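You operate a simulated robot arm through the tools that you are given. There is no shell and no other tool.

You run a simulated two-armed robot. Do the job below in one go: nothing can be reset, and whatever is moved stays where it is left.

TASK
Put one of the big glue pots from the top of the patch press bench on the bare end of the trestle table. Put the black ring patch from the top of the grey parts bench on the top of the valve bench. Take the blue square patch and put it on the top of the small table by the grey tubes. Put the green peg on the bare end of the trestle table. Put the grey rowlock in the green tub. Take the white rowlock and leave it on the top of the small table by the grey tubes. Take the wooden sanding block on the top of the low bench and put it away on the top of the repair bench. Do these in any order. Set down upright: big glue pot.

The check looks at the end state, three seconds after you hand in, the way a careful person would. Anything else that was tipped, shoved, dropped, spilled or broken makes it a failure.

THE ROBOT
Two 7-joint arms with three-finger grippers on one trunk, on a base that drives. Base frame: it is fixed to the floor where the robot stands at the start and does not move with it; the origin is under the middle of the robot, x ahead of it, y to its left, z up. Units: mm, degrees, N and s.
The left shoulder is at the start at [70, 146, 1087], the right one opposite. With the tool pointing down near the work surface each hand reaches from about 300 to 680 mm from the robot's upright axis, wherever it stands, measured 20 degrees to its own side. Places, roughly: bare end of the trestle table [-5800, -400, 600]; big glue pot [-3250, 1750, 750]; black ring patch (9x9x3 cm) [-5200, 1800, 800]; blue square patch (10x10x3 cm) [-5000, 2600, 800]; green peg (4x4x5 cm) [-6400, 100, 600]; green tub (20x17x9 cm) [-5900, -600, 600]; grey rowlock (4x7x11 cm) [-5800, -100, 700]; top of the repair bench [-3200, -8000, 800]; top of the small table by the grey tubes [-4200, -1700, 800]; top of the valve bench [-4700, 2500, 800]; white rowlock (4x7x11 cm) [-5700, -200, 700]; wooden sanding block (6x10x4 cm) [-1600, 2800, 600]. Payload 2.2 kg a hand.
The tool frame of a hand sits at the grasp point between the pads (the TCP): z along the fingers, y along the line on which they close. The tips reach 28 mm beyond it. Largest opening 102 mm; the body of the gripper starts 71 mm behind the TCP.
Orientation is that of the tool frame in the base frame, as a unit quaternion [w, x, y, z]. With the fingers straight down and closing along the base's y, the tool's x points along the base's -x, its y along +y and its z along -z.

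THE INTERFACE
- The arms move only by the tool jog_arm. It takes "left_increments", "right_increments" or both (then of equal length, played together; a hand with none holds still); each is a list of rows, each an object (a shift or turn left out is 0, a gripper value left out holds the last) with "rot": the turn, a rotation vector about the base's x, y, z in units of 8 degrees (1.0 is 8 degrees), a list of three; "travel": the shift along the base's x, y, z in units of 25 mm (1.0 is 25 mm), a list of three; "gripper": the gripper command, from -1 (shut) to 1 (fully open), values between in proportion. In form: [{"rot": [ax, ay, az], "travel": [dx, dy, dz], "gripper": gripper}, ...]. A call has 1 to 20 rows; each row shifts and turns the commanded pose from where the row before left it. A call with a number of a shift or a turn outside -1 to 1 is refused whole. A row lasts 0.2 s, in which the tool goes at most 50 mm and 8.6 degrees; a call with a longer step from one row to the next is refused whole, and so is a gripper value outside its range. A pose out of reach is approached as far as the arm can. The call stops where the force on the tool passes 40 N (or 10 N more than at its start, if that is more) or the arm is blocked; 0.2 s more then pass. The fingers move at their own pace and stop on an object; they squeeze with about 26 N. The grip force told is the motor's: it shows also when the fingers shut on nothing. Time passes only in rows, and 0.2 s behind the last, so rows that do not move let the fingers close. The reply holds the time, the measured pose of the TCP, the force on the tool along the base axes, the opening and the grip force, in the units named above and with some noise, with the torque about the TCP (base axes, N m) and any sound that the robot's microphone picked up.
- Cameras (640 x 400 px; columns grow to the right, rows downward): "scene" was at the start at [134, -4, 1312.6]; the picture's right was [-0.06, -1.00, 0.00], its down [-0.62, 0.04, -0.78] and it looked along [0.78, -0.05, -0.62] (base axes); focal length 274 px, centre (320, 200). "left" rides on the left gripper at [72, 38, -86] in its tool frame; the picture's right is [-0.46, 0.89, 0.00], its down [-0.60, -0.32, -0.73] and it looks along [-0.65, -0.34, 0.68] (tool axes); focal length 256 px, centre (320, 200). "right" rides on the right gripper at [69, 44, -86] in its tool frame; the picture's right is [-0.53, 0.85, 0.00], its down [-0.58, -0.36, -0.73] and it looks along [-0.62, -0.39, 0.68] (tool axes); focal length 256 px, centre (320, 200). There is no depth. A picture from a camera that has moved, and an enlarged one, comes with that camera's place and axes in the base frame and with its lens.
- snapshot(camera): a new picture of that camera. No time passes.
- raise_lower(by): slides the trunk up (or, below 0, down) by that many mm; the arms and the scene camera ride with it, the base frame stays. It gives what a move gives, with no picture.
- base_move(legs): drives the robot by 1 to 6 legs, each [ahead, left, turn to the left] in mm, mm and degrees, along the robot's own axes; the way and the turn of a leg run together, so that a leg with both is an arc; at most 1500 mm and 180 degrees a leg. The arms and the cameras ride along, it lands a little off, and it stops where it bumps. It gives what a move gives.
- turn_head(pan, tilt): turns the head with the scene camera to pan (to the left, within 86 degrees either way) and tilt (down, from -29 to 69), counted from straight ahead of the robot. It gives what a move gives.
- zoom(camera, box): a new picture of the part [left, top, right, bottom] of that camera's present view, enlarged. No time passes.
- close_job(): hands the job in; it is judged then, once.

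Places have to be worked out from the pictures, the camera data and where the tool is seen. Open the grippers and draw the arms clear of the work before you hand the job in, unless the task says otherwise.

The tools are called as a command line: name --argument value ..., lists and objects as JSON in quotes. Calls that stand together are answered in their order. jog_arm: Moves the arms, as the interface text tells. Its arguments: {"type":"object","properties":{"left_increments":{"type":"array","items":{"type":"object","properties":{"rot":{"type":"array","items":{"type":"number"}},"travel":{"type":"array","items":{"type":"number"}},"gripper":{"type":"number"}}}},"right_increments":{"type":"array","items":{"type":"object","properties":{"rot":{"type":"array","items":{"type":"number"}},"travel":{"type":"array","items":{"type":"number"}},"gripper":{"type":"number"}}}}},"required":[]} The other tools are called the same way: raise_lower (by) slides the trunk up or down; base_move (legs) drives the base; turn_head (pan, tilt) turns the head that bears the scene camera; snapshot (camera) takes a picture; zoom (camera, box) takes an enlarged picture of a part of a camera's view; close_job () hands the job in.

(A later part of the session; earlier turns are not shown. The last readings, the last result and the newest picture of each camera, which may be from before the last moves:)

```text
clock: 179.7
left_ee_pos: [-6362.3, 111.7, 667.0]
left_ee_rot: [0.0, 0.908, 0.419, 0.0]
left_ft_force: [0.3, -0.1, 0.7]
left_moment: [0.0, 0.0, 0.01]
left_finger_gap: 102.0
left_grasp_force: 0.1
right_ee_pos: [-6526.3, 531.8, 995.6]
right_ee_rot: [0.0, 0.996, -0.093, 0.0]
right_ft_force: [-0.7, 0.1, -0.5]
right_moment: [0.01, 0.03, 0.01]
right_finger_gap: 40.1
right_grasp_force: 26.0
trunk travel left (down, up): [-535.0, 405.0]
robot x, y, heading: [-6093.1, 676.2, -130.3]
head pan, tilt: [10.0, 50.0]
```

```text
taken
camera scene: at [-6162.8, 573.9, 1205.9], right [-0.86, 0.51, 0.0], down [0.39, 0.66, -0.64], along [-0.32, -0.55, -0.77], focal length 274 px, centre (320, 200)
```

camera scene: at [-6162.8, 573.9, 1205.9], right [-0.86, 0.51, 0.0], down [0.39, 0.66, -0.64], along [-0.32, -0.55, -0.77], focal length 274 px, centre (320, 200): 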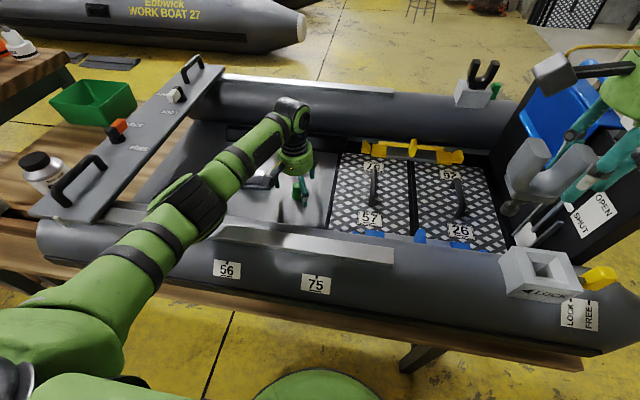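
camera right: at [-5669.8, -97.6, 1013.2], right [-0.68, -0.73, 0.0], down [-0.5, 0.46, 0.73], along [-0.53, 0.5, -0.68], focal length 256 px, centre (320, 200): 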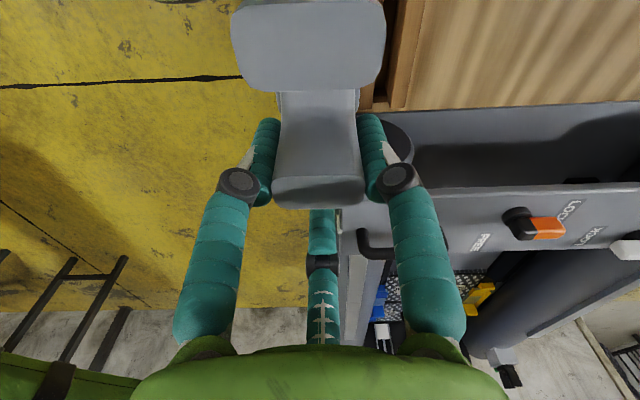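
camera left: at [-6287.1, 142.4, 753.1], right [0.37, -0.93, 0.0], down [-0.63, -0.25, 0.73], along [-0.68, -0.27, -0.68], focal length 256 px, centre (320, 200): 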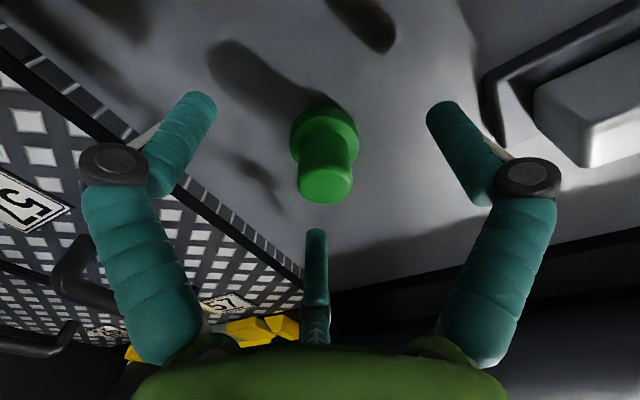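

The peg is centred between the fingers. I close and lift slightly.

jog_arm --left_increments '[{"gripper": -1}, {"gripper": -1}, {"gripper": -1}, {"gripper": -1}, {"gripper": -1}, {"travel": [0, 0, 0.3]}, {"travel": [0, 0, 0.5]}, {"travel": [0, 0, 0]}]'

snapshot --camera "left"

```text
clock: 181.5
left_ee_pos: [-6362.8, 112.4, 687.1]
left_ee_rot: [-0.001, 0.907, 0.42, 0.0]
left_ft_force: [-0.2, -0.6, -0.3]
left_moment: [-0.01, -0.03, 0.02]
left_finger_gap: 24.1
left_grasp_force: 25.8
right_ee_pos: [-6526.8, 530.8, 995.1]
right_ee_rot: [-0.001, 0.996, -0.092, 0.001]
right_ft_force: [0.1, 0.2, -0.5]
right_moment: [0.01, 0.01, -0.03]
right_finger_gap: 40.1
right_grasp_force: 25.6
trunk travel left (down, up): [-535.0, 405.0]
robot x, y, heading: [-6091.2, 678.6, -130.3]
head pan, tilt: [10.0, 50.0]
```

```text
taken
camera left: at [-6286.9, 142.3, 773.5], right [0.37, -0.93, 0.0], down [-0.63, -0.25, 0.73], along [-0.68, -0.27, -0.68], focal length 256 px, centre (320, 200)
```

left: 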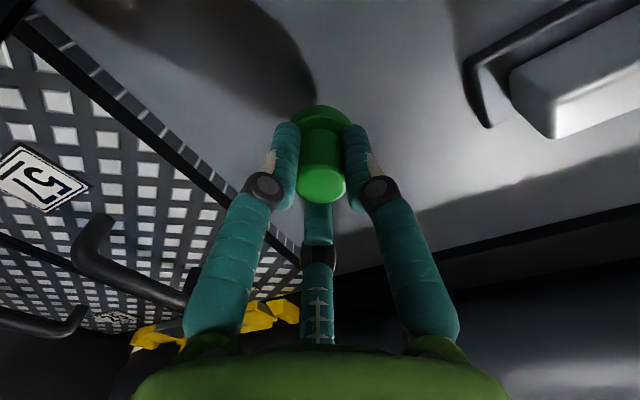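

The peg is held (gap 24 mm). I lift and retract the left hand, then drive left to the bare end to set it down to the right of the pot.

jog_arm --left_increments '[{"travel": [0, 0, 1]}, {"travel": [0, 0, 1]}, {"travel": [0, 0, 1]}, {"travel": [0, 0, 1]}, {"travel": [0, 0, 1]}, {"travel": [0.5, 0.5, 1]}, {"travel": [0.6, 0.6, 1]}, {"travel": [0.6, 0.6, 1]}, {"travel": [0.6, 0.6, 1]}, {"travel": [0.6, 0.6, 1]}, {"travel": [0.6, 0.6, 1]}, {"travel": [0.6, 0.6, 1]}, {"travel": [0.6, 0.6, 1]}, {"travel": [0, 0, 0]}]'

base_move --legs '[[-40, 568, 0]]'

snapshot --camera "scene"

snapshot --camera "left"

```text
clock: 184.5
left_ee_pos: [-6244.3, 229.5, 1012.7]
left_ee_rot: [-0.001, 0.908, 0.42, 0.001]
left_ft_force: [0.7, -0.6, -0.9]
left_moment: [0.02, 0.04, -0.01]
left_finger_gap: 24.2
left_grasp_force: 26.1
right_ee_pos: [-6527.7, 530.4, 994.0]
right_ee_rot: [-0.001, 0.996, -0.093, -0.001]
right_ft_force: [-0.3, -0.8, -1.0]
right_moment: [0.03, 0.03, -0.02]
right_finger_gap: 40.1
right_grasp_force: 25.6
trunk travel left (down, up): [-535.0, 405.0]
robot x, y, heading: [-6087.5, 678.9, -130.2]
head pan, tilt: [10.0, 50.0]
```

```text
clock: 187.8
left_ee_pos: [-5790.9, -104.3, 1013.2]
left_ee_rot: [0.0, 0.908, 0.418, 0.001]
left_ft_force: [-0.2, -0.4, 0.0]
left_moment: [-0.02, -0.01, -0.01]
left_finger_gap: 24.0
left_grasp_force: 26.3
right_ee_pos: [-6072.9, 198.9, 995.4]
right_ee_rot: [-0.001, 0.996, -0.095, 0.0]
right_ft_force: [-0.6, 0.3, -2.3]
right_moment: [0.02, 0.06, 0.01]
right_finger_gap: 39.7
right_grasp_force: 25.7
trunk travel left (down, up): [-535.0, 405.0]
robot x, y, heading: [-5636.0, 339.1, -130.5]
head pan, tilt: [10.0, 50.0]
```

```text
taken
camera scene: at [-5709.1, 239.1, 1205.9], right [-0.86, 0.51, 0.0], down [0.39, 0.66, -0.64], along [-0.33, -0.55, -0.77], focal length 274 px, centre (320, 200)
```

scene: 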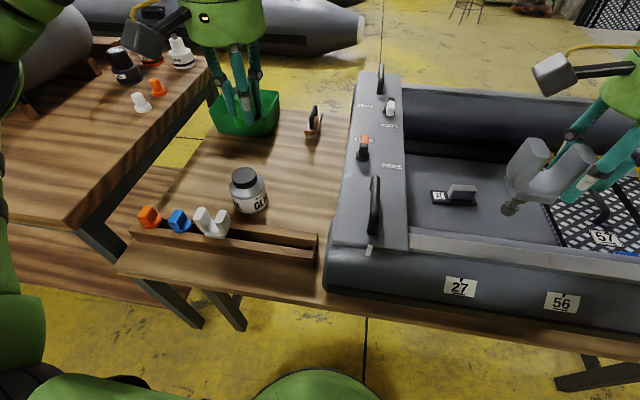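

```text
taken
camera left: at [-5715.6, -74.1, 1099.5], right [0.37, -0.93, 0.0], down [-0.63, -0.25, 0.73], along [-0.68, -0.27, -0.68], focal length 256 px, centre (320, 200)
```

left: 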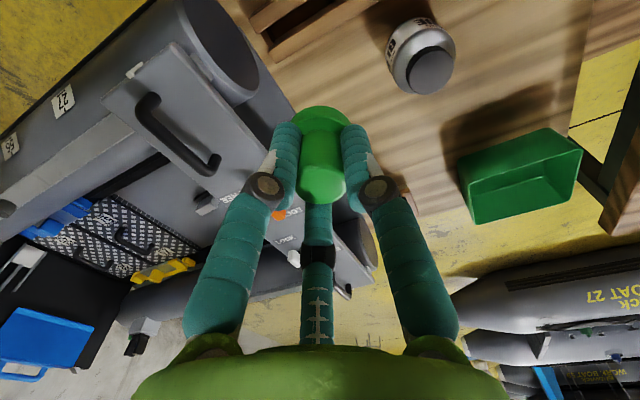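

Target spot for the peg: about (-5925,-237), midway between pot and raft. I move the left hand there and down to z≈760.

jog_arm --left_increments '[{"travel": [-0.54, -0.53, -1]}, {"travel": [-0.54, -0.53, -1]}, {"travel": [-0.54, -0.53, -1]}, {"travel": [-0.54, -0.53, -1]}, {"travel": [-0.54, -0.53, -1]}, {"travel": [-0.54, -0.53, -1]}, {"travel": [-0.54, -0.53, -1]}, {"travel": [-0.54, -0.53, -1]}, {"travel": [-0.54, -0.53, -1]}, {"travel": [-0.5, -0.53, -1]}, {"travel": [0, 0, 0]}]'

snapshot --camera "scene"

snapshot --camera "left"

```text
clock: 190.2
left_ee_pos: [-5925.6, -236.7, 763.5]
left_ee_rot: [-0.001, 0.909, 0.417, 0.0]
left_ft_force: [-0.4, 0.3, -1.4]
left_moment: [-0.03, 0.0, 0.02]
left_finger_gap: 24.2
left_grasp_force: 26.2
right_ee_pos: [-6072.2, 199.1, 994.8]
right_ee_rot: [0.0, 0.996, -0.093, 0.0]
right_ft_force: [0.1, 0.2, -1.0]
right_moment: [0.05, 0.05, 0.0]
right_finger_gap: 39.8
right_grasp_force: 26.2
trunk travel left (down, up): [-535.0, 405.0]
robot x, y, heading: [-5638.1, 340.2, -130.2]
head pan, tilt: [10.0, 50.0]
```

```text
taken
camera scene: at [-5708.6, 239.2, 1206.0], right [-0.86, 0.51, 0.0], down [0.39, 0.66, -0.64], along [-0.33, -0.55, -0.77], focal length 274 px, centre (320, 200)
```

scene: 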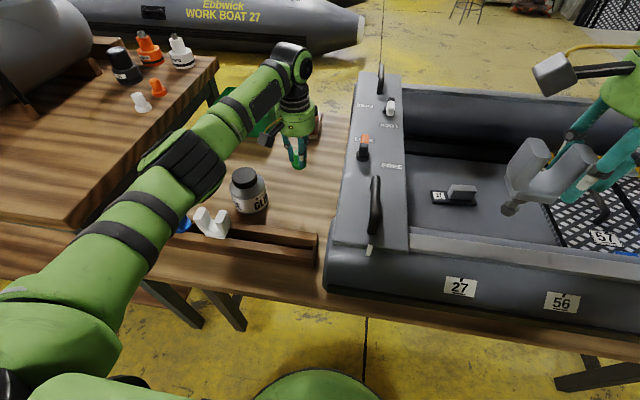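

```text
taken
camera left: at [-5849.6, -206.2, 850.0], right [0.37, -0.93, 0.0], down [-0.63, -0.25, 0.73], along [-0.68, -0.27, -0.68], focal length 256 px, centre (320, 200)
```

left: 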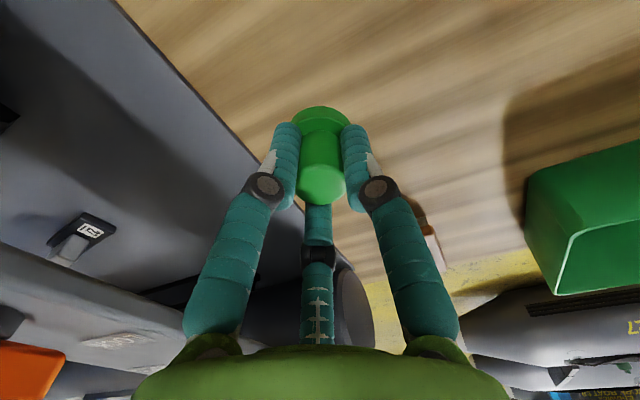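

Clear on all sides. I descend to z≈680, then slowly to contact.

jog_arm --left_increments '[{"travel": [0, 0, -0.85]}, {"travel": [0, 0, -0.85]}, {"travel": [0, 0, -0.85]}, {"travel": [0, 0, -0.75]}, {"travel": [0, 0, 0]}]'

jog_arm --left_increments '[{"travel": [0, 0, -0.16]}, {"travel": [0, 0, -0.16]}, {"travel": [0, 0, -0.16]}, {"travel": [0, 0, 0]}]'

snapshot --camera "scene"

```text
clock: 191.3
left_ee_pos: [-5925.5, -235.2, 681.7]
left_ee_rot: [0.0, 0.908, 0.419, 0.0]
left_ft_force: [0.6, 0.5, -1.0]
left_moment: [0.0, 0.01, 0.02]
left_finger_gap: 24.1
left_grasp_force: 25.6
right_ee_pos: [-6072.8, 198.2, 994.1]
right_ee_rot: [-0.001, 0.996, -0.094, 0.0]
right_ft_force: [-0.3, 0.4, -0.8]
right_moment: [0.03, 0.05, 0.01]
right_finger_gap: 39.8
right_grasp_force: 25.8
trunk travel left (down, up): [-535.0, 405.0]
robot x, y, heading: [-5635.7, 340.5, -130.6]
head pan, tilt: [10.0, 50.0]
```

```text
clock: 192.3
left_ee_pos: [-5925.2, -236.6, 668.5]
left_ee_rot: [-0.001, 0.909, 0.418, -0.001]
left_ft_force: [0.2, 0.2, -0.4]
left_moment: [0.0, 0.03, 0.04]
left_finger_gap: 24.2
left_grasp_force: 26.0
right_ee_pos: [-6072.8, 198.7, 994.9]
right_ee_rot: [-0.001, 0.996, -0.095, 0.0]
right_ft_force: [0.3, 0.7, -1.3]
right_moment: [-0.01, 0.04, -0.01]
right_finger_gap: 39.9
right_grasp_force: 25.9
trunk travel left (down, up): [-535.0, 405.0]
robot x, y, heading: [-5633.2, 345.9, -130.6]
head pan, tilt: [10.0, 50.0]
```

```text
taken
camera scene: at [-5709.1, 239.1, 1205.9], right [-0.86, 0.51, 0.0], down [0.39, 0.66, -0.64], along [-0.33, -0.55, -0.77], focal length 274 px, centre (320, 200)
```

scene: 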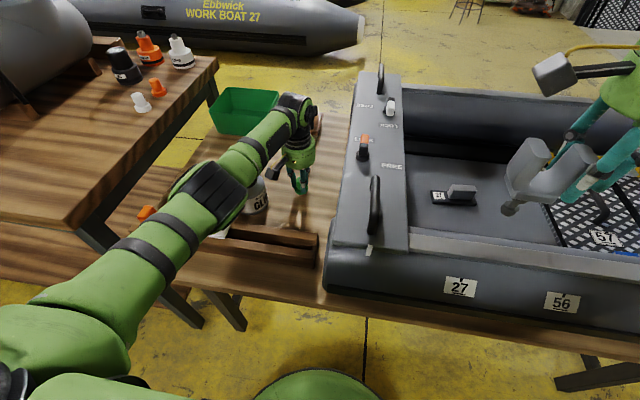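

Elbow still clears the rowlock and pot. I continue down in small steps.

jog_arm --left_increments '[{"travel": [0, 0, -0.14]}, {"travel": [0, 0, -0.14]}, {"travel": [0, 0, 0]}]'

jog_arm --left_increments '[{"travel": [0, 0, -0.14]}, {"travel": [0, 0, 0]}]'

```text
clock: 193.2
left_ee_pos: [-5925.0, -235.9, 661.6]
left_ee_rot: [0.0, 0.908, 0.419, 0.0]
left_ft_force: [0.2, 0.0, -0.7]
left_moment: [0.01, 0.0, 0.0]
left_finger_gap: 24.2
left_grasp_force: 26.1
right_ee_pos: [-6072.7, 197.6, 994.3]
right_ee_rot: [-0.001, 0.996, -0.094, 0.0]
right_ft_force: [0.1, 0.2, -1.5]
right_moment: [0.04, 0.02, 0.0]
right_finger_gap: 39.8
right_grasp_force: 26.0
trunk travel left (down, up): [-535.0, 405.0]
robot x, y, heading: [-5639.8, 339.1, -130.5]
head pan, tilt: [10.0, 50.0]
```

```text
clock: 193.8
left_ee_pos: [-5925.2, -237.2, 658.6]
left_ee_rot: [0.0, 0.908, 0.418, -0.001]
left_ft_force: [0.5, -1.1, 1.3]
left_moment: [-0.01, -0.11, -0.02]
left_finger_gap: 24.0
left_grasp_force: 25.8
right_ee_pos: [-6073.9, 198.3, 995.9]
right_ee_rot: [0.0, 0.996, -0.093, 0.0]
right_ft_force: [-1.1, -0.8, -1.6]
right_moment: [0.04, 0.04, 0.0]
right_finger_gap: 39.8
right_grasp_force: 26.5
trunk travel left (down, up): [-535.0, 405.0]
robot x, y, heading: [-5634.8, 339.3, -130.6]
head pan, tilt: [10.0, 50.0]
```

Contact is just beginning (+1.3 N). One more small step to confirm.

jog_arm --left_increments '[{"travel": [0, 0, -0.1]}, {"travel": [0, 0, 0]}]'

```text
clock: 194.3
left_ee_pos: [-5925.4, -237.7, 659.4]
left_ee_rot: [0.0, 0.908, 0.418, -0.002]
left_ft_force: [1.0, -0.2, 15.0]
left_moment: [0.07, -0.17, -0.01]
left_finger_gap: 24.1
left_grasp_force: 26.0
right_ee_pos: [-6073.1, 199.9, 996.8]
right_ee_rot: [0.001, 0.995, -0.095, 0.0]
right_ft_force: [0.7, -0.2, -2.3]
right_moment: [0.01, 0.07, -0.05]
right_finger_gap: 39.6
right_grasp_force: 25.8
trunk travel left (down, up): [-535.0, 405.0]
robot x, y, heading: [-5633.3, 342.4, -130.4]
head pan, tilt: [10.0, 50.0]
```

The peg rests on the table (+15 N). I relieve, open the left hand and lift straight up.

jog_arm --left_increments '[{"travel": [0, 0, 0.08]}, {"gripper": 1}, {"gripper": 1}, {"gripper": 1}, {"gripper": 1}, {"travel": [0, 0, 0.5]}, {"travel": [0, 0, 0.9]}, {"travel": [0, 0, 0.9]}, {"travel": [0, 0, 1]}, {"travel": [0, 0, 1]}, {"travel": [0.3, 0.3, 1]}, {"travel": [0.5, 0.5, 1]}, {"travel": [0.6, 0.6, 1]}, {"travel": [0.6, 0.6, 1]}, {"travel": [0.6, 0.6, 1]}, {"travel": [0.6, 0.6, 1]}, {"travel": [0.6, 0.6, 1]}, {"travel": [0.6, 0.6, 1]}, {"travel": [0, 0, 0]}]'

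snapshot --camera "scene"

```text
clock: 198.3
left_ee_pos: [-5817.6, -127.8, 964.9]
left_ee_rot: [0.0, 0.908, 0.419, 0.0]
left_ft_force: [1.0, 0.0, -0.3]
left_moment: [0.02, 0.01, -0.02]
left_finger_gap: 101.7
left_grasp_force: 0.1
right_ee_pos: [-6072.6, 198.4, 993.9]
right_ee_rot: [-0.001, 0.996, -0.094, 0.0]
right_ft_force: [-0.2, 0.3, -0.1]
right_moment: [0.03, 0.04, -0.03]
right_finger_gap: 39.7
right_grasp_force: 26.0
trunk travel left (down, up): [-535.0, 405.0]
robot x, y, heading: [-5634.3, 342.7, -130.7]
head pan, tilt: [10.0, 50.0]
```

```text
taken
camera scene: at [-5709.6, 238.5, 1205.8], right [-0.86, 0.51, 0.0], down [0.39, 0.66, -0.64], along [-0.33, -0.55, -0.77], focal length 274 px, centre (320, 200)
```

scene: 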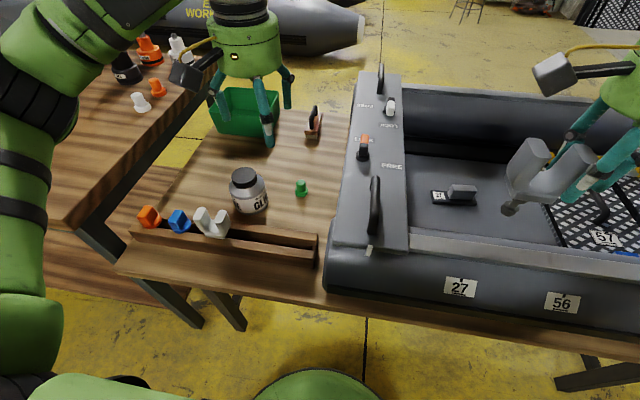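

The peg stands on the bare end. The white rowlock is within the left hand's reach from here, so I turn the left hand +60° and bring it above the white rowlock's right arm (≈(-5702,-169)).

jog_arm --left_increments '[{"rot": [0, 0, 0.94]}, {"rot": [0, 0, 0.94]}, {"rot": [0, 0, 0.94]}, {"rot": [0, 0, 0.94]}, {"rot": [0, 0, 0.94]}, {"rot": [0, 0, 0.94]}, {"rot": [0, 0, 0.94]}, {"rot": [0, 0, 0.92]}, {"travel": [0.8, -0.24, -0.8]}, {"travel": [0.8, -0.24, -0.8]}, {"travel": [0.8, -0.24, -0.8]}, {"travel": [0.8, -0.24, -0.8]}, {"travel": [0.86, -0.24, -0.8]}, {"travel": [0, 0, -0.8]}, {"travel": [0, 0, 0]}]'

snapshot --camera "left"

zoom --camera "scene" --box '[120, 100, 320, 270]'

```text
clock: 201.6
left_ee_pos: [-5712.7, -157.8, 845.2]
left_ee_rot: [0.001, 0.577, 0.816, -0.001]
left_ft_force: [0.4, 0.2, -0.3]
left_moment: [0.0, 0.03, 0.02]
left_finger_gap: 102.0
left_grasp_force: 0.1
right_ee_pos: [-6073.2, 198.9, 995.3]
right_ee_rot: [0.0, 0.996, -0.094, 0.0]
right_ft_force: [0.1, 0.7, -1.8]
right_moment: [0.0, 0.02, -0.03]
right_finger_gap: 39.7
right_grasp_force: 26.0
trunk travel left (down, up): [-535.0, 405.0]
robot x, y, heading: [-5636.1, 345.2, -130.6]
head pan, tilt: [10.0, 50.0]
```

```text
taken
camera left: at [-5702.3, -75.5, 931.1], right [0.99, -0.14, 0.0], down [-0.1, -0.67, 0.73], along [-0.11, -0.72, -0.68], focal length 256 px, centre (320, 200)
```

left: 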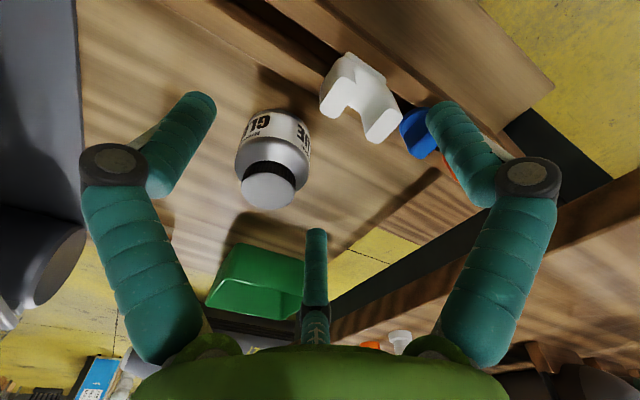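

```text
2.35 times, centred on (220, 185) of scene
camera zoom: at [-5708.9, 239.3, 1206.0], right [-0.86, 0.51, 0.0], down [0.39, 0.66, -0.64], along [-0.33, -0.55, -0.77], focal length 645 px, centre (555, 235)
```

zoom: 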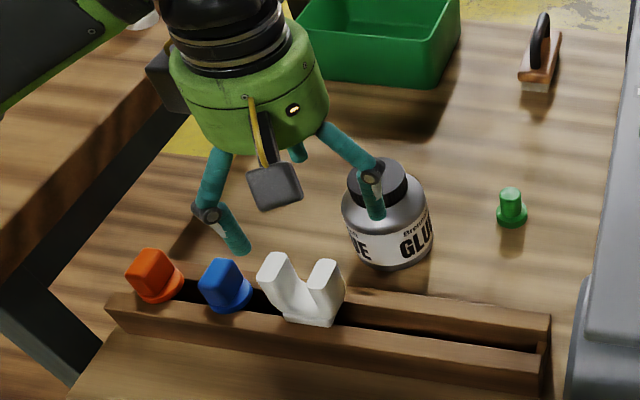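

I zoom the left wrist view to fix the white rowlock arm position relative to the hand.

zoom --camera "left" --box '[290, 20, 450, 160]'

zoom --camera "scene" --box '[180, 195, 270, 245]'

```text
2.86 times, centred on (370, 90) of left
camera zoom: at [-5702.3, -75.5, 931.1], right [0.99, -0.14, 0.0], down [-0.1, -0.67, 0.73], along [-0.11, -0.72, -0.68], focal length 731 px, centre (177, 514)
```

zoom: 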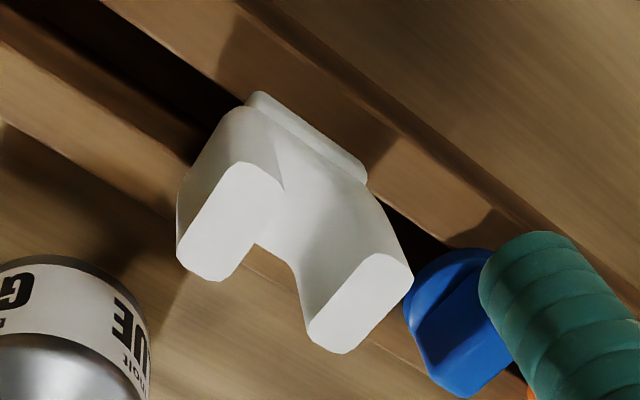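

```text
7.11 times, centred on (225, 220) of scene
camera zoom: at [-5708.9, 239.3, 1206.0], right [-0.86, 0.51, 0.0], down [0.39, 0.66, -0.64], along [-0.33, -0.55, -0.77], focal length 1949 px, centre (996, 58)
```

zoom: 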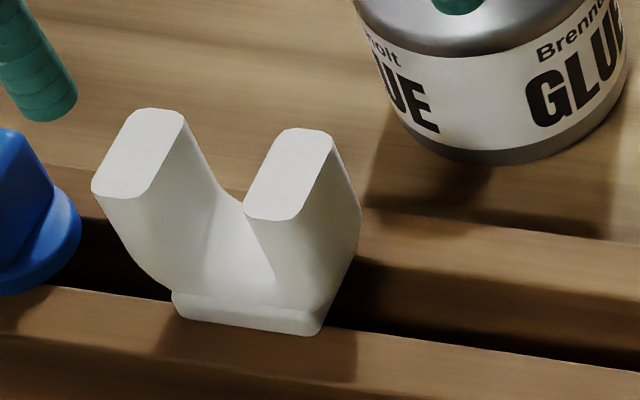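

White right arm top is at (-5703,-167). I shift the TCP to (-5717,-155) and descend to z≈712, same geometry as for the grey one.

jog_arm --left_increments '[{"travel": [-0.16, 0.1, -0.9]}, {"travel": [0, 0, -0.9]}, {"travel": [0, 0, -0.9]}, {"travel": [0, 0, -0.9]}, {"travel": [0, 0, -0.8]}, {"travel": [0, 0, -0.5]}, {"travel": [0, 0, -0.4]}, {"travel": [0, 0, 0]}]'

snapshot --camera "left"

zoom --camera "scene" --box '[120, 100, 320, 270]'

```text
clock: 203.3
left_ee_pos: [-5718.0, -154.5, 714.3]
left_ee_rot: [0.0, 0.578, 0.816, 0.0]
left_ft_force: [-0.2, -0.4, -0.2]
left_moment: [0.01, -0.03, 0.04]
left_finger_gap: 102.2
left_grasp_force: 0.0
right_ee_pos: [-6072.8, 198.7, 994.6]
right_ee_rot: [0.0, 0.996, -0.093, 0.0]
right_ft_force: [-0.4, 0.9, 0.0]
right_moment: [0.0, 0.03, 0.0]
right_finger_gap: 39.5
right_grasp_force: 26.0
trunk travel left (down, up): [-535.0, 405.0]
robot x, y, heading: [-5633.6, 343.3, -130.5]
head pan, tilt: [10.0, 50.0]
```

```text
taken
camera left: at [-5706.1, -73.2, 799.1], right [0.99, -0.14, 0.0], down [-0.1, -0.67, 0.73], along [-0.11, -0.72, -0.68], focal length 256 px, centre (320, 200)
```

left: 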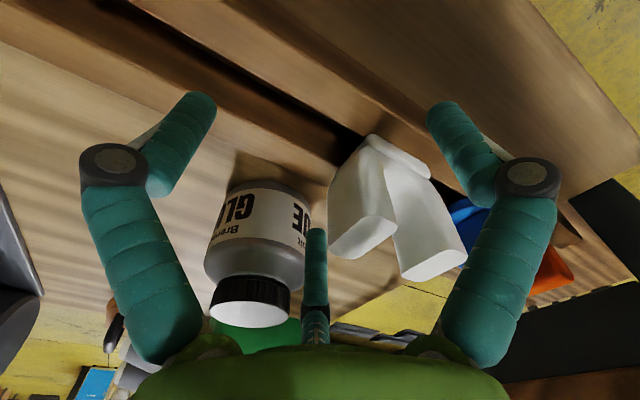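

```text
2.35 times, centred on (220, 185) of scene
camera zoom: at [-5709.1, 239.2, 1205.9], right [-0.86, 0.51, 0.0], down [0.39, 0.66, -0.64], along [-0.33, -0.55, -0.77], focal length 645 px, centre (555, 235)
```

zoom: 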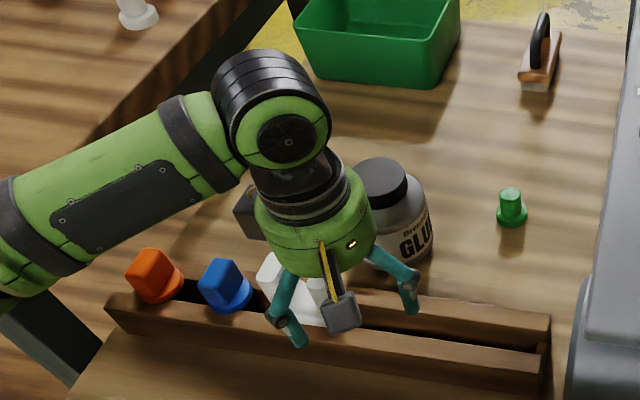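

The right arm lies between the centre (rear) and right (front) fingers as intended. I close.

jog_arm --left_increments '[{"gripper": -1}, {"gripper": -1}, {"gripper": -1}, {"gripper": -1}, {"gripper": -1}]'

snapshot --camera "left"

```text
clock: 204.6
left_ee_pos: [-5718.0, -155.2, 712.1]
left_ee_rot: [-0.001, 0.579, 0.816, 0.0]
left_ft_force: [-0.1, -0.2, -1.0]
left_moment: [0.01, 0.02, -0.01]
left_finger_gap: 2.1
left_grasp_force: 25.9
right_ee_pos: [-6073.8, 199.1, 995.6]
right_ee_rot: [-0.001, 0.996, -0.095, 0.001]
right_ft_force: [-0.6, 0.4, -0.9]
right_moment: [0.06, 0.04, -0.01]
right_finger_gap: 39.8
right_grasp_force: 26.2
trunk travel left (down, up): [-535.0, 405.0]
robot x, y, heading: [-5635.9, 341.9, -130.4]
head pan, tilt: [10.0, 50.0]
```

```text
taken
camera left: at [-5706.0, -73.3, 799.3], right [0.99, -0.14, 0.0], down [-0.1, -0.67, 0.73], along [-0.11, -0.72, -0.68], focal length 256 px, centre (320, 200)
```

left: 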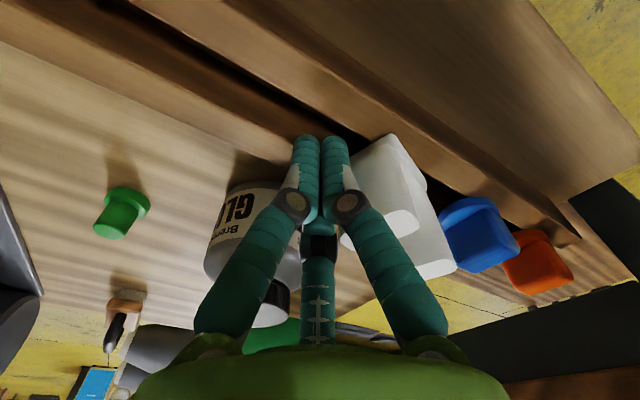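

The fingers shut without holding – the arm slid out sideways. I check the scene to see how the white rowlock and the blue plug stand now.

zoom --camera "scene" --box '[120, 150, 320, 270]'

```text
3.20 times, centred on (220, 210) of scene
camera zoom: at [-5709.1, 239.1, 1205.9], right [-0.86, 0.51, 0.0], down [0.39, 0.66, -0.64], along [-0.33, -0.55, -0.77], focal length 877 px, centre (640, 168)
```

zoom: 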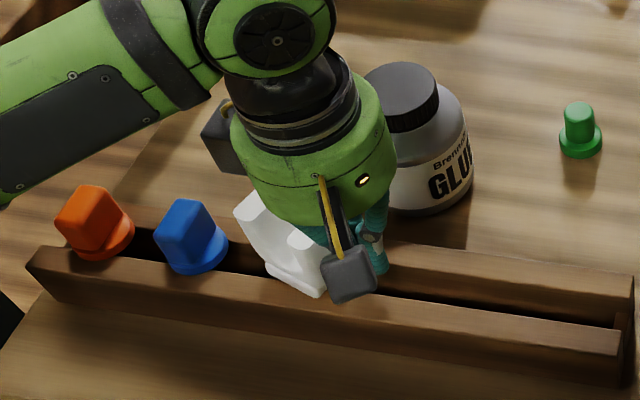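

I raise the closed hand straight up first, then open and look again.

jog_arm --left_increments '[{"travel": [0, 0, 0.9]}, {"travel": [0, 0, 0.9]}, {"travel": [0, 0, 0.9]}, {"travel": [0, 0, 0.9]}, {"travel": [0, 0, 0.9]}, {"travel": [0, 0, 0.9], "gripper": 1}, {"travel": [0, 0, 0], "gripper": 1}, {"gripper": 1}]'

zoom --camera "left" --box '[270, 20, 470, 160]'

zoom --camera "scene" --box '[160, 180, 280, 250]'

```text
clock: 206.3
left_ee_pos: [-5717.8, -155.1, 849.6]
left_ee_rot: [0.002, 0.578, 0.816, 0.0]
left_ft_force: [-0.4, -0.1, 0.4]
left_moment: [0.01, 0.0, 0.0]
left_finger_gap: 102.1
left_grasp_force: 0.0
right_ee_pos: [-6073.2, 197.8, 995.3]
right_ee_rot: [0.0, 0.996, -0.095, 0.0]
right_ft_force: [0.3, 0.3, -1.9]
right_moment: [0.03, 0.04, -0.02]
right_finger_gap: 40.1
right_grasp_force: 26.0
trunk travel left (down, up): [-535.0, 405.0]
robot x, y, heading: [-5633.6, 342.5, -130.6]
head pan, tilt: [10.0, 50.0]
```

```text
2.86 times, centred on (370, 90) of left
camera zoom: at [-5706.6, -73.6, 935.1], right [0.99, -0.14, 0.0], down [-0.1, -0.67, 0.73], along [-0.1, -0.72, -0.68], focal length 731 px, centre (177, 514)
```

zoom: 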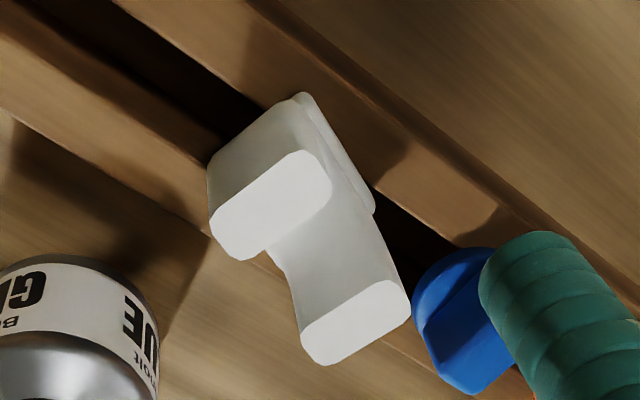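

```text
5.33 times, centred on (220, 215) of scene
camera zoom: at [-5709.1, 239.2, 1205.9], right [-0.86, 0.51, 0.0], down [0.39, 0.66, -0.64], along [-0.33, -0.55, -0.77], focal length 1462 px, centre (853, 120)
```

zoom: 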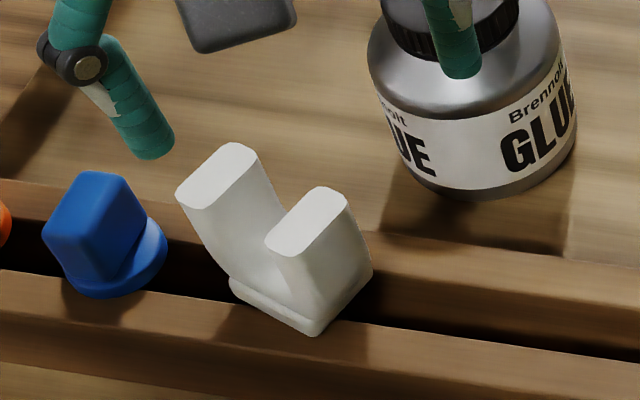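

The white rowlock only turned about 19° in its slot; blue plug and pot untouched. The true pinch line is only ~10 mm from the TCP, so I rotate the hand -19° to match and put the TCP at (-5698,-155), closer to the arm.

jog_arm --left_increments '[{"rot": [0, 0, -0.8], "travel": [0.26, 0, 0]}, {"rot": [0, 0, -0.8], "travel": [0.26, 0, 0]}, {"rot": [0, 0, -0.78], "travel": [0.26, 0, 0]}, {"travel": [0, 0, -0.8]}, {"travel": [0, 0, 0]}]'

zoom --camera "left" --box '[180, 20, 460, 200]'

zoom --camera "scene" --box '[140, 150, 300, 250]'

```text
clock: 207.6
left_ee_pos: [-5697.2, -153.4, 827.6]
left_ee_rot: [0.001, 0.705, 0.71, -0.001]
left_ft_force: [0.7, 1.2, 0.0]
left_moment: [0.0, 0.01, -0.01]
left_finger_gap: 102.1
left_grasp_force: 0.0
right_ee_pos: [-6073.8, 198.6, 995.1]
right_ee_rot: [0.0, 0.996, -0.095, -0.001]
right_ft_force: [0.5, 0.1, -0.7]
right_moment: [0.02, 0.05, -0.01]
right_finger_gap: 39.8
right_grasp_force: 25.7
trunk travel left (down, up): [-535.0, 405.0]
robot x, y, heading: [-5635.8, 343.0, -130.6]
head pan, tilt: [10.0, 50.0]
```

```text
2.22 times, centred on (320, 110) of left
camera zoom: at [-5660.9, -81.1, 913.9], right [0.89, -0.46, 0.0], down [-0.31, -0.61, 0.73], along [-0.34, -0.65, -0.68], focal length 569 px, centre (320, 400)
```

zoom: 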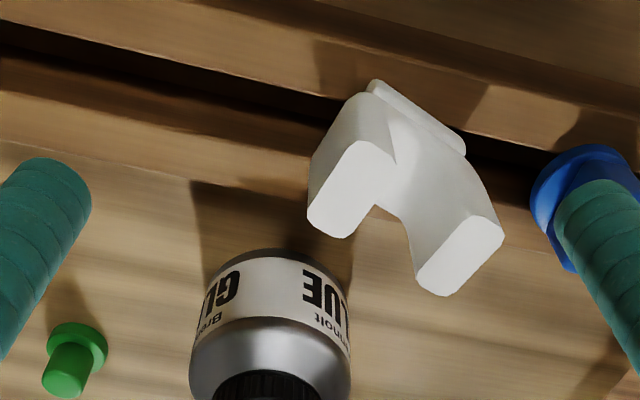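

```text
4.00 times, centred on (220, 200) of scene
camera zoom: at [-5709.2, 239.3, 1205.9], right [-0.86, 0.51, 0.0], down [0.39, 0.66, -0.64], along [-0.33, -0.55, -0.77], focal length 1096 px, centre (720, 200)
```

zoom: 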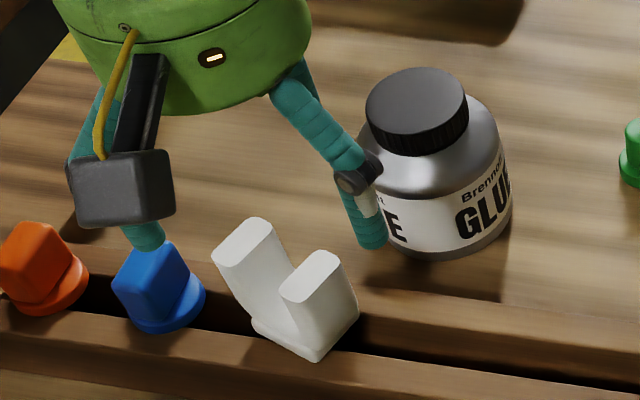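

The right arm is now 11.6 mm from the TCP along the hand axis. I descend to z≈712 and close.

jog_arm --left_increments '[{"travel": [0, 0, -0.9]}, {"travel": [0, 0, -0.9]}, {"travel": [0, 0, -0.9]}, {"travel": [0, 0, -0.9]}, {"travel": [0, 0, -0.6]}, {"travel": [0, 0, -0.4]}, {"travel": [0, 0, 0]}, {"gripper": -1}, {"gripper": -1}, {"gripper": -1}, {"gripper": -1}]'

snapshot --camera "left"

zoom --camera "scene" --box '[140, 150, 300, 250]'

```text
clock: 209.9
left_ee_pos: [-5698.6, -154.3, 713.6]
left_ee_rot: [0.0, 0.705, 0.71, -0.001]
left_ft_force: [-0.7, -1.4, 5.5]
left_moment: [-0.1, -0.04, -0.02]
left_finger_gap: 39.8
left_grasp_force: 26.2
right_ee_pos: [-6073.3, 198.8, 994.9]
right_ee_rot: [0.0, 0.995, -0.095, 0.001]
right_ft_force: [0.3, -0.2, -1.0]
right_moment: [0.01, 0.01, -0.01]
right_finger_gap: 40.1
right_grasp_force: 26.2
trunk travel left (down, up): [-535.0, 405.0]
robot x, y, heading: [-5634.7, 343.1, -130.6]
head pan, tilt: [10.0, 50.0]
```

```text
taken
camera left: at [-5661.2, -81.2, 799.4], right [0.89, -0.46, 0.0], down [-0.31, -0.6, 0.73], along [-0.34, -0.65, -0.68], focal length 256 px, centre (320, 200)
```

left: 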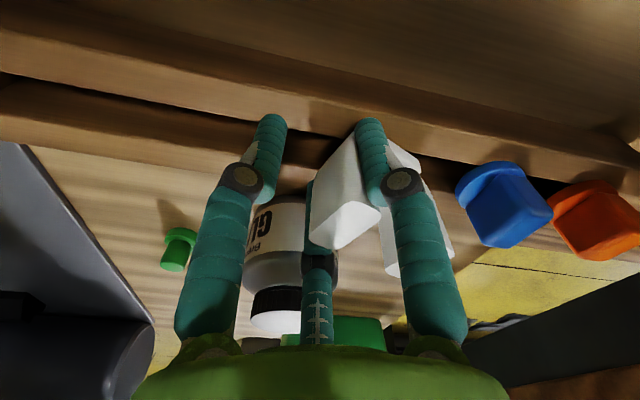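

```text
4.00 times, centred on (220, 200) of scene
camera zoom: at [-5709.2, 239.7, 1206.0], right [-0.86, 0.51, 0.0], down [0.39, 0.66, -0.64], along [-0.33, -0.55, -0.77], focal length 1096 px, centre (720, 200)
```

zoom: 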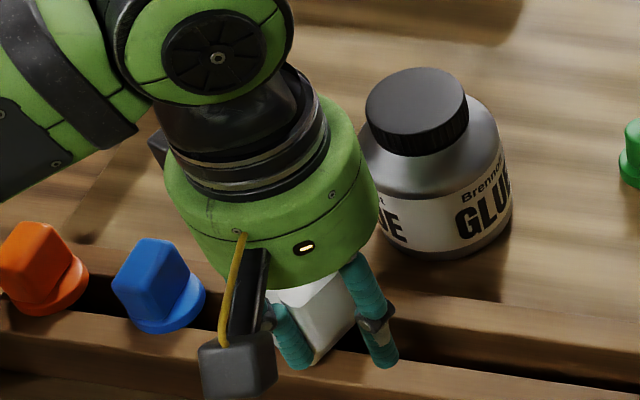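

Gripped at gap 39.8 mm. I lift gently and check.

jog_arm --left_increments '[{"travel": [0, 0, 0.2]}, {"travel": [0, 0, 0.3]}, {"travel": [0, 0, 0.4]}, {"travel": [0, 0, 0.6]}, {"travel": [0, 0, 0]}]'

zoom --camera "scene" --box '[140, 120, 300, 250]'

```text
clock: 211.2
left_ee_pos: [-5697.1, -154.6, 751.0]
left_ee_rot: [0.0, 0.704, 0.71, 0.0]
left_ft_force: [-0.5, 0.4, -1.7]
left_moment: [0.04, 0.01, -0.01]
left_finger_gap: 40.1
left_grasp_force: 25.7
right_ee_pos: [-6073.4, 198.0, 995.2]
right_ee_rot: [-0.001, 0.996, -0.094, 0.0]
right_ft_force: [0.8, 0.6, -0.9]
right_moment: [0.04, 0.02, -0.02]
right_finger_gap: 39.8
right_grasp_force: 26.4
trunk travel left (down, up): [-535.0, 405.0]
robot x, y, heading: [-5638.3, 342.1, -130.4]
head pan, tilt: [10.0, 50.0]
```

```text
3.08 times, centred on (220, 185) of scene
camera zoom: at [-5709.1, 238.8, 1205.9], right [-0.86, 0.51, 0.0], down [0.39, 0.66, -0.64], along [-0.33, -0.55, -0.77], focal length 843 px, centre (628, 246)
```

zoom: 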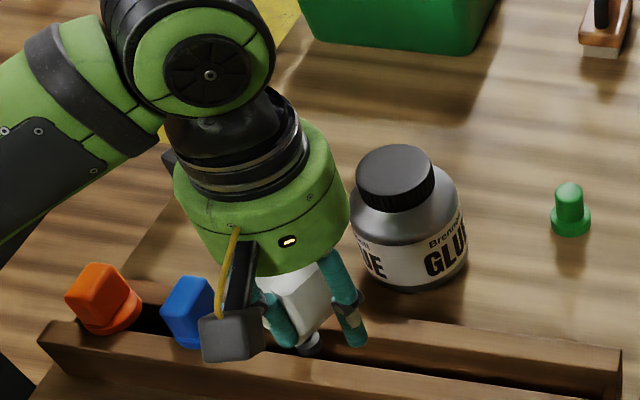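

White rowlock is out of its slot. I lift both hands high, raise the trunk, and drive around the right end of the trestle to reach the tub from behind.

jog_arm --left_increments '[{"travel": [0, 0, 0.9]}, {"travel": [0, 0, 0.9]}, {"travel": [0, 0, 0.9]}, {"travel": [0, 0, 0.9]}, {"travel": [0, 0, 0.9]}, {"travel": [0, 0, 0.9]}, {"travel": [0, 0, 0.9]}, {"travel": [0, 0, 0.9]}, {"travel": [0, 0, 0.9]}, {"travel": [0.5, 0.6, 0.5]}, {"travel": [0.5, 0.6, 0]}, {"travel": [0, 0, 0]}]'

raise_lower --by 250

base_move --legs '[[-300, 0, 0], [0, -900, 0], [0, -900, 0]]'

turn_head --pan 5 --tilt 25

snapshot --camera "scene"

```text
clock: 213.8
left_ee_pos: [-5674.1, -124.5, 964.5]
left_ee_rot: [-0.001, 0.705, 0.71, 0.0]
left_ft_force: [-0.1, 0.6, -0.5]
left_moment: [0.07, 0.04, 0.04]
left_finger_gap: 39.9
left_grasp_force: 25.3
right_ee_pos: [-6073.3, 197.1, 994.8]
right_ee_rot: [-0.001, 0.996, -0.094, 0.0]
right_ft_force: [-0.4, -0.1, -1.0]
right_moment: [0.04, 0.04, 0.0]
right_finger_gap: 40.0
right_grasp_force: 26.1
trunk travel left (down, up): [-535.0, 405.0]
robot x, y, heading: [-5634.2, 344.5, -130.6]
head pan, tilt: [10.0, 50.0]
```

```text
clock: 216.3
left_ee_pos: [-5672.1, -123.8, 1215.1]
left_ee_rot: [0.0, 0.704, 0.71, -0.001]
left_ft_force: [0.7, -0.6, -0.6]
left_moment: [0.01, 0.0, -0.03]
left_finger_gap: 39.9
left_grasp_force: 26.3
right_ee_pos: [-6073.4, 198.2, 1245.4]
right_ee_rot: [0.0, 0.996, -0.094, 0.001]
right_ft_force: [0.2, -0.1, -0.5]
right_moment: [0.01, 0.07, 0.01]
right_finger_gap: 39.9
right_grasp_force: 26.4
trunk travel left (down, up): [-785.0, 155.0]
robot x, y, heading: [-5634.3, 339.7, -130.8]
head pan, tilt: [10.0, 50.0]
```

```text
clock: 227.0
left_ee_pos: [-6836.3, 1268.7, 1213.6]
left_ee_rot: [0.0, 0.704, 0.71, 0.0]
left_ft_force: [0.2, 0.5, -1.4]
left_moment: [0.04, 0.05, -0.02]
left_finger_gap: 40.0
left_grasp_force: 25.4
right_ee_pos: [-7238.3, 1588.9, 1246.5]
right_ee_rot: [-0.001, 0.996, -0.093, 0.0]
right_ft_force: [-0.3, -0.2, -1.6]
right_moment: [0.03, 0.03, 0.0]
right_finger_gap: 39.9
right_grasp_force: 26.1
trunk travel left (down, up): [-785.0, 155.0]
robot x, y, heading: [-6805.8, 1735.3, -130.2]
head pan, tilt: [10.0, 50.0]
```

```text
clock: 227.9
left_ee_pos: [-6837.8, 1267.9, 1215.0]
left_ee_rot: [0.0, 0.703, 0.711, 0.0]
left_ft_force: [0.2, 0.7, -0.4]
left_moment: [0.01, 0.01, 0.0]
left_finger_gap: 40.1
left_grasp_force: 26.0
right_ee_pos: [-7238.8, 1589.6, 1244.1]
right_ee_rot: [0.0, 0.996, -0.094, 0.0]
right_ft_force: [-0.3, -0.1, -0.7]
right_moment: [0.02, 0.02, 0.02]
right_finger_gap: 40.1
right_grasp_force: 25.7
trunk travel left (down, up): [-785.0, 155.0]
robot x, y, heading: [-6799.8, 1732.9, -130.3]
head pan, tilt: [5.0, 25.0]
```

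```text
taken
camera scene: at [-6889.5, 1623.0, 1493.3], right [-0.81, 0.58, 0.0], down [0.25, 0.34, -0.91], along [-0.53, -0.74, -0.42], focal length 274 px, centre (320, 200)
```

scene: 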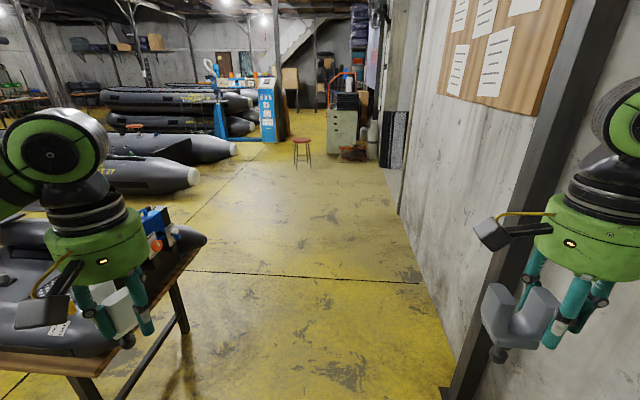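

The way ahead along the wall is clear. I drive forward to v≈4800 and then strafe left behind the trestle table.

base_move --legs '[[880, 0, 0], [880, 0, 0], [0, 950, 0]]'

turn_head --pan 70 --tilt 30

snapshot --camera "scene"

```text
clock: 241.4
left_ee_pos: [-7240.5, -689.4, 1214.8]
left_ee_rot: [0.0, 0.7, 0.715, 0.0]
left_ft_force: [-0.3, -0.2, -1.1]
left_moment: [0.03, 0.01, -0.02]
left_finger_gap: 40.1
left_grasp_force: 26.7
right_ee_pos: [-7645.5, -372.4, 1245.8]
right_ee_rot: [0.0, 0.996, -0.087, 0.001]
right_ft_force: [-0.2, 0.6, -1.3]
right_moment: [0.06, 0.04, 0.0]
right_finger_gap: 40.0
right_grasp_force: 26.1
trunk travel left (down, up): [-785.0, 155.0]
robot x, y, heading: [-7210.1, -220.9, -129.9]
head pan, tilt: [5.0, 25.0]
```

```text
clock: 242.8
left_ee_pos: [-7239.2, -689.6, 1214.3]
left_ee_rot: [0.0, 0.7, 0.714, 0.0]
left_ft_force: [0.2, -0.7, -0.2]
left_moment: [0.04, 0.04, -0.02]
left_finger_gap: 39.9
left_grasp_force: 25.8
right_ee_pos: [-7644.5, -373.4, 1244.7]
right_ee_rot: [-0.001, 0.996, -0.086, 0.0]
right_ft_force: [0.4, -0.2, -0.9]
right_moment: [0.01, 0.05, -0.03]
right_finger_gap: 40.0
right_grasp_force: 26.7
trunk travel left (down, up): [-785.0, 155.0]
robot x, y, heading: [-7212.1, -223.7, -129.8]
head pan, tilt: [70.0, 30.0]
```

```text
taken
camera scene: at [-7197.2, -338.8, 1485.4], right [-0.86, -0.5, 0.0], down [-0.25, 0.43, -0.87], along [0.44, -0.75, -0.5], focal length 274 px, centre (320, 200)
```

scene: 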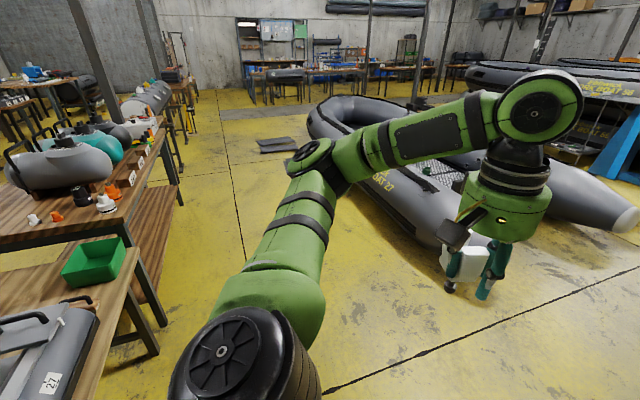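

Clear space behind the trestle; the tub is ahead-left. I strafe left about 1.08 m and turn 180° to face the table from behind.

base_move --legs '[[0, 1080, 0], [0, 0, -180]]'

turn_head --pan -15 --tilt 50

snapshot --camera "scene"

```text
clock: 255.7
left_ee_pos: [-6336.5, -454.9, 1214.2]
left_ee_rot: [0.0, 0.709, -0.705, -0.001]
left_ft_force: [0.0, -0.1, -1.0]
left_moment: [-0.08, -0.02, 0.0]
left_finger_gap: 39.9
left_grasp_force: 26.4
right_ee_pos: [-5936.7, -776.3, 1244.5]
right_ee_rot: [0.0, 0.095, 0.995, -0.001]
right_ft_force: [-1.2, 0.0, -1.9]
right_moment: [-0.06, -0.06, 0.0]
right_finger_gap: 39.8
right_grasp_force: 26.1
trunk travel left (down, up): [-785.0, 155.0]
robot x, y, heading: [-6377.3, -921.3, 49.4]
head pan, tilt: [70.0, 30.0]
```

```text
clock: 257.3
left_ee_pos: [-6337.3, -455.0, 1215.0]
left_ee_rot: [0.0, 0.708, -0.706, 0.0]
left_ft_force: [-1.0, -0.1, -0.2]
left_moment: [-0.04, -0.01, -0.02]
left_finger_gap: 39.8
left_grasp_force: 26.2
right_ee_pos: [-5935.4, -776.5, 1244.8]
right_ee_rot: [0.0, 0.096, 0.995, 0.0]
right_ft_force: [-0.1, 0.3, -1.0]
right_moment: [-0.01, -0.01, 0.01]
right_finger_gap: 39.7
right_grasp_force: 26.0
trunk travel left (down, up): [-785.0, 155.0]
robot x, y, heading: [-6376.4, -919.2, 49.4]
head pan, tilt: [-15.0, 50.0]
```

```text
taken
camera scene: at [-6280.3, -837.1, 1455.9], right [0.57, -0.82, 0.0], down [-0.63, -0.43, -0.64], along [0.53, 0.36, -0.77], focal length 274 px, centre (320, 200)
```

scene: 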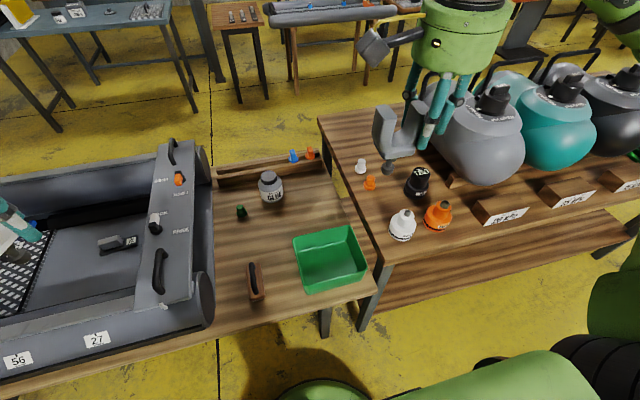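

Pot and peg stand fine. Tub centre is at about (-5903,-619). I lower the trunk by 250 and move the right hand (grey rowlock) over the tub, to TCP (-5893,-628).

raise_lower --by -250

jog_arm --right_increments '[{"travel": [0.28, 0.99, 0]}, {"travel": [0.28, 0.99, 0]}, {"travel": [0.28, 0.99, 0]}, {"travel": [0.28, 0.99, 0]}, {"travel": [0.28, 0.99, -0.3]}, {"travel": [0.28, 0.99, -0.3]}, {"travel": [0, 0, 0]}]'

snapshot --camera "scene"

snapshot --camera "right"

```text
clock: 259.9
left_ee_pos: [-6338.1, -454.7, 965.1]
left_ee_rot: [0.001, 0.709, -0.705, 0.001]
left_ft_force: [0.2, 1.3, -1.4]
left_moment: [-0.05, 0.02, 0.0]
left_finger_gap: 39.8
left_grasp_force: 25.7
right_ee_pos: [-5936.7, -776.7, 994.7]
right_ee_rot: [0.001, 0.095, 0.995, -0.001]
right_ft_force: [-0.5, -0.4, -0.3]
right_moment: [-0.07, -0.04, -0.01]
right_finger_gap: 39.9
right_grasp_force: 25.4
trunk travel left (down, up): [-535.0, 405.0]
robot x, y, heading: [-6375.5, -918.7, 49.4]
head pan, tilt: [-15.0, 50.0]
```

```text
clock: 261.5
left_ee_pos: [-6337.2, -455.3, 965.6]
left_ee_rot: [0.0, 0.709, -0.705, 0.0]
left_ft_force: [0.3, -0.1, -1.9]
left_moment: [-0.07, -0.07, -0.03]
left_finger_gap: 39.9
left_grasp_force: 26.3
right_ee_pos: [-5894.0, -629.3, 979.7]
right_ee_rot: [0.0, 0.094, 0.996, 0.0]
right_ft_force: [-0.8, -0.8, -0.8]
right_moment: [-0.02, -0.04, 0.02]
right_finger_gap: 39.8
right_grasp_force: 26.1
trunk travel left (down, up): [-535.0, 405.0]
robot x, y, heading: [-6374.3, -918.5, 49.3]
head pan, tilt: [-15.0, 50.0]
```

```text
taken
camera scene: at [-6280.2, -837.9, 1206.0], right [0.57, -0.82, 0.0], down [-0.63, -0.43, -0.64], along [0.53, 0.36, -0.77], focal length 274 px, centre (320, 200)
```

scene: 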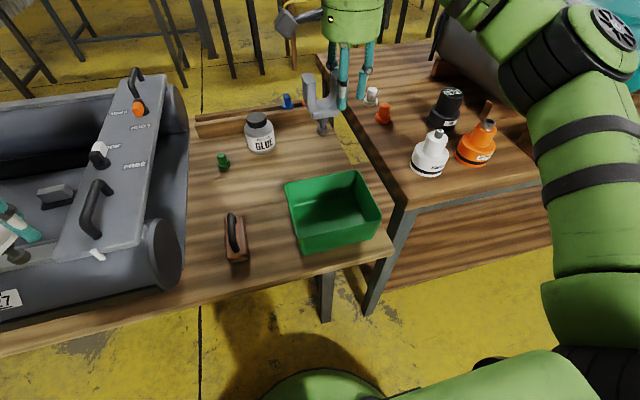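

```text
taken
camera right: at [-5955.0, -572.6, 1065.3], right [0.68, 0.73, 0.0], down [0.5, -0.47, 0.73], along [0.53, -0.5, -0.68], focal length 256 px, centre (320, 200)
```

right: 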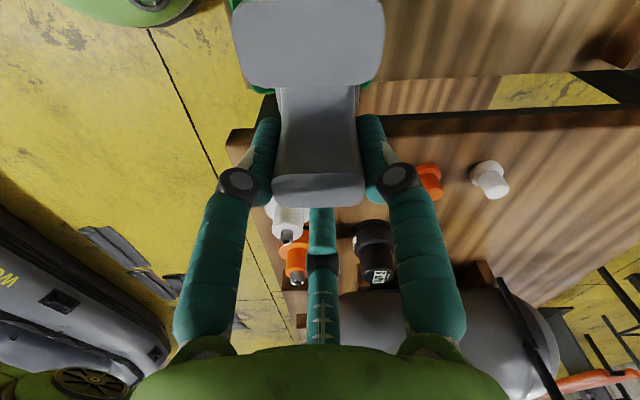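

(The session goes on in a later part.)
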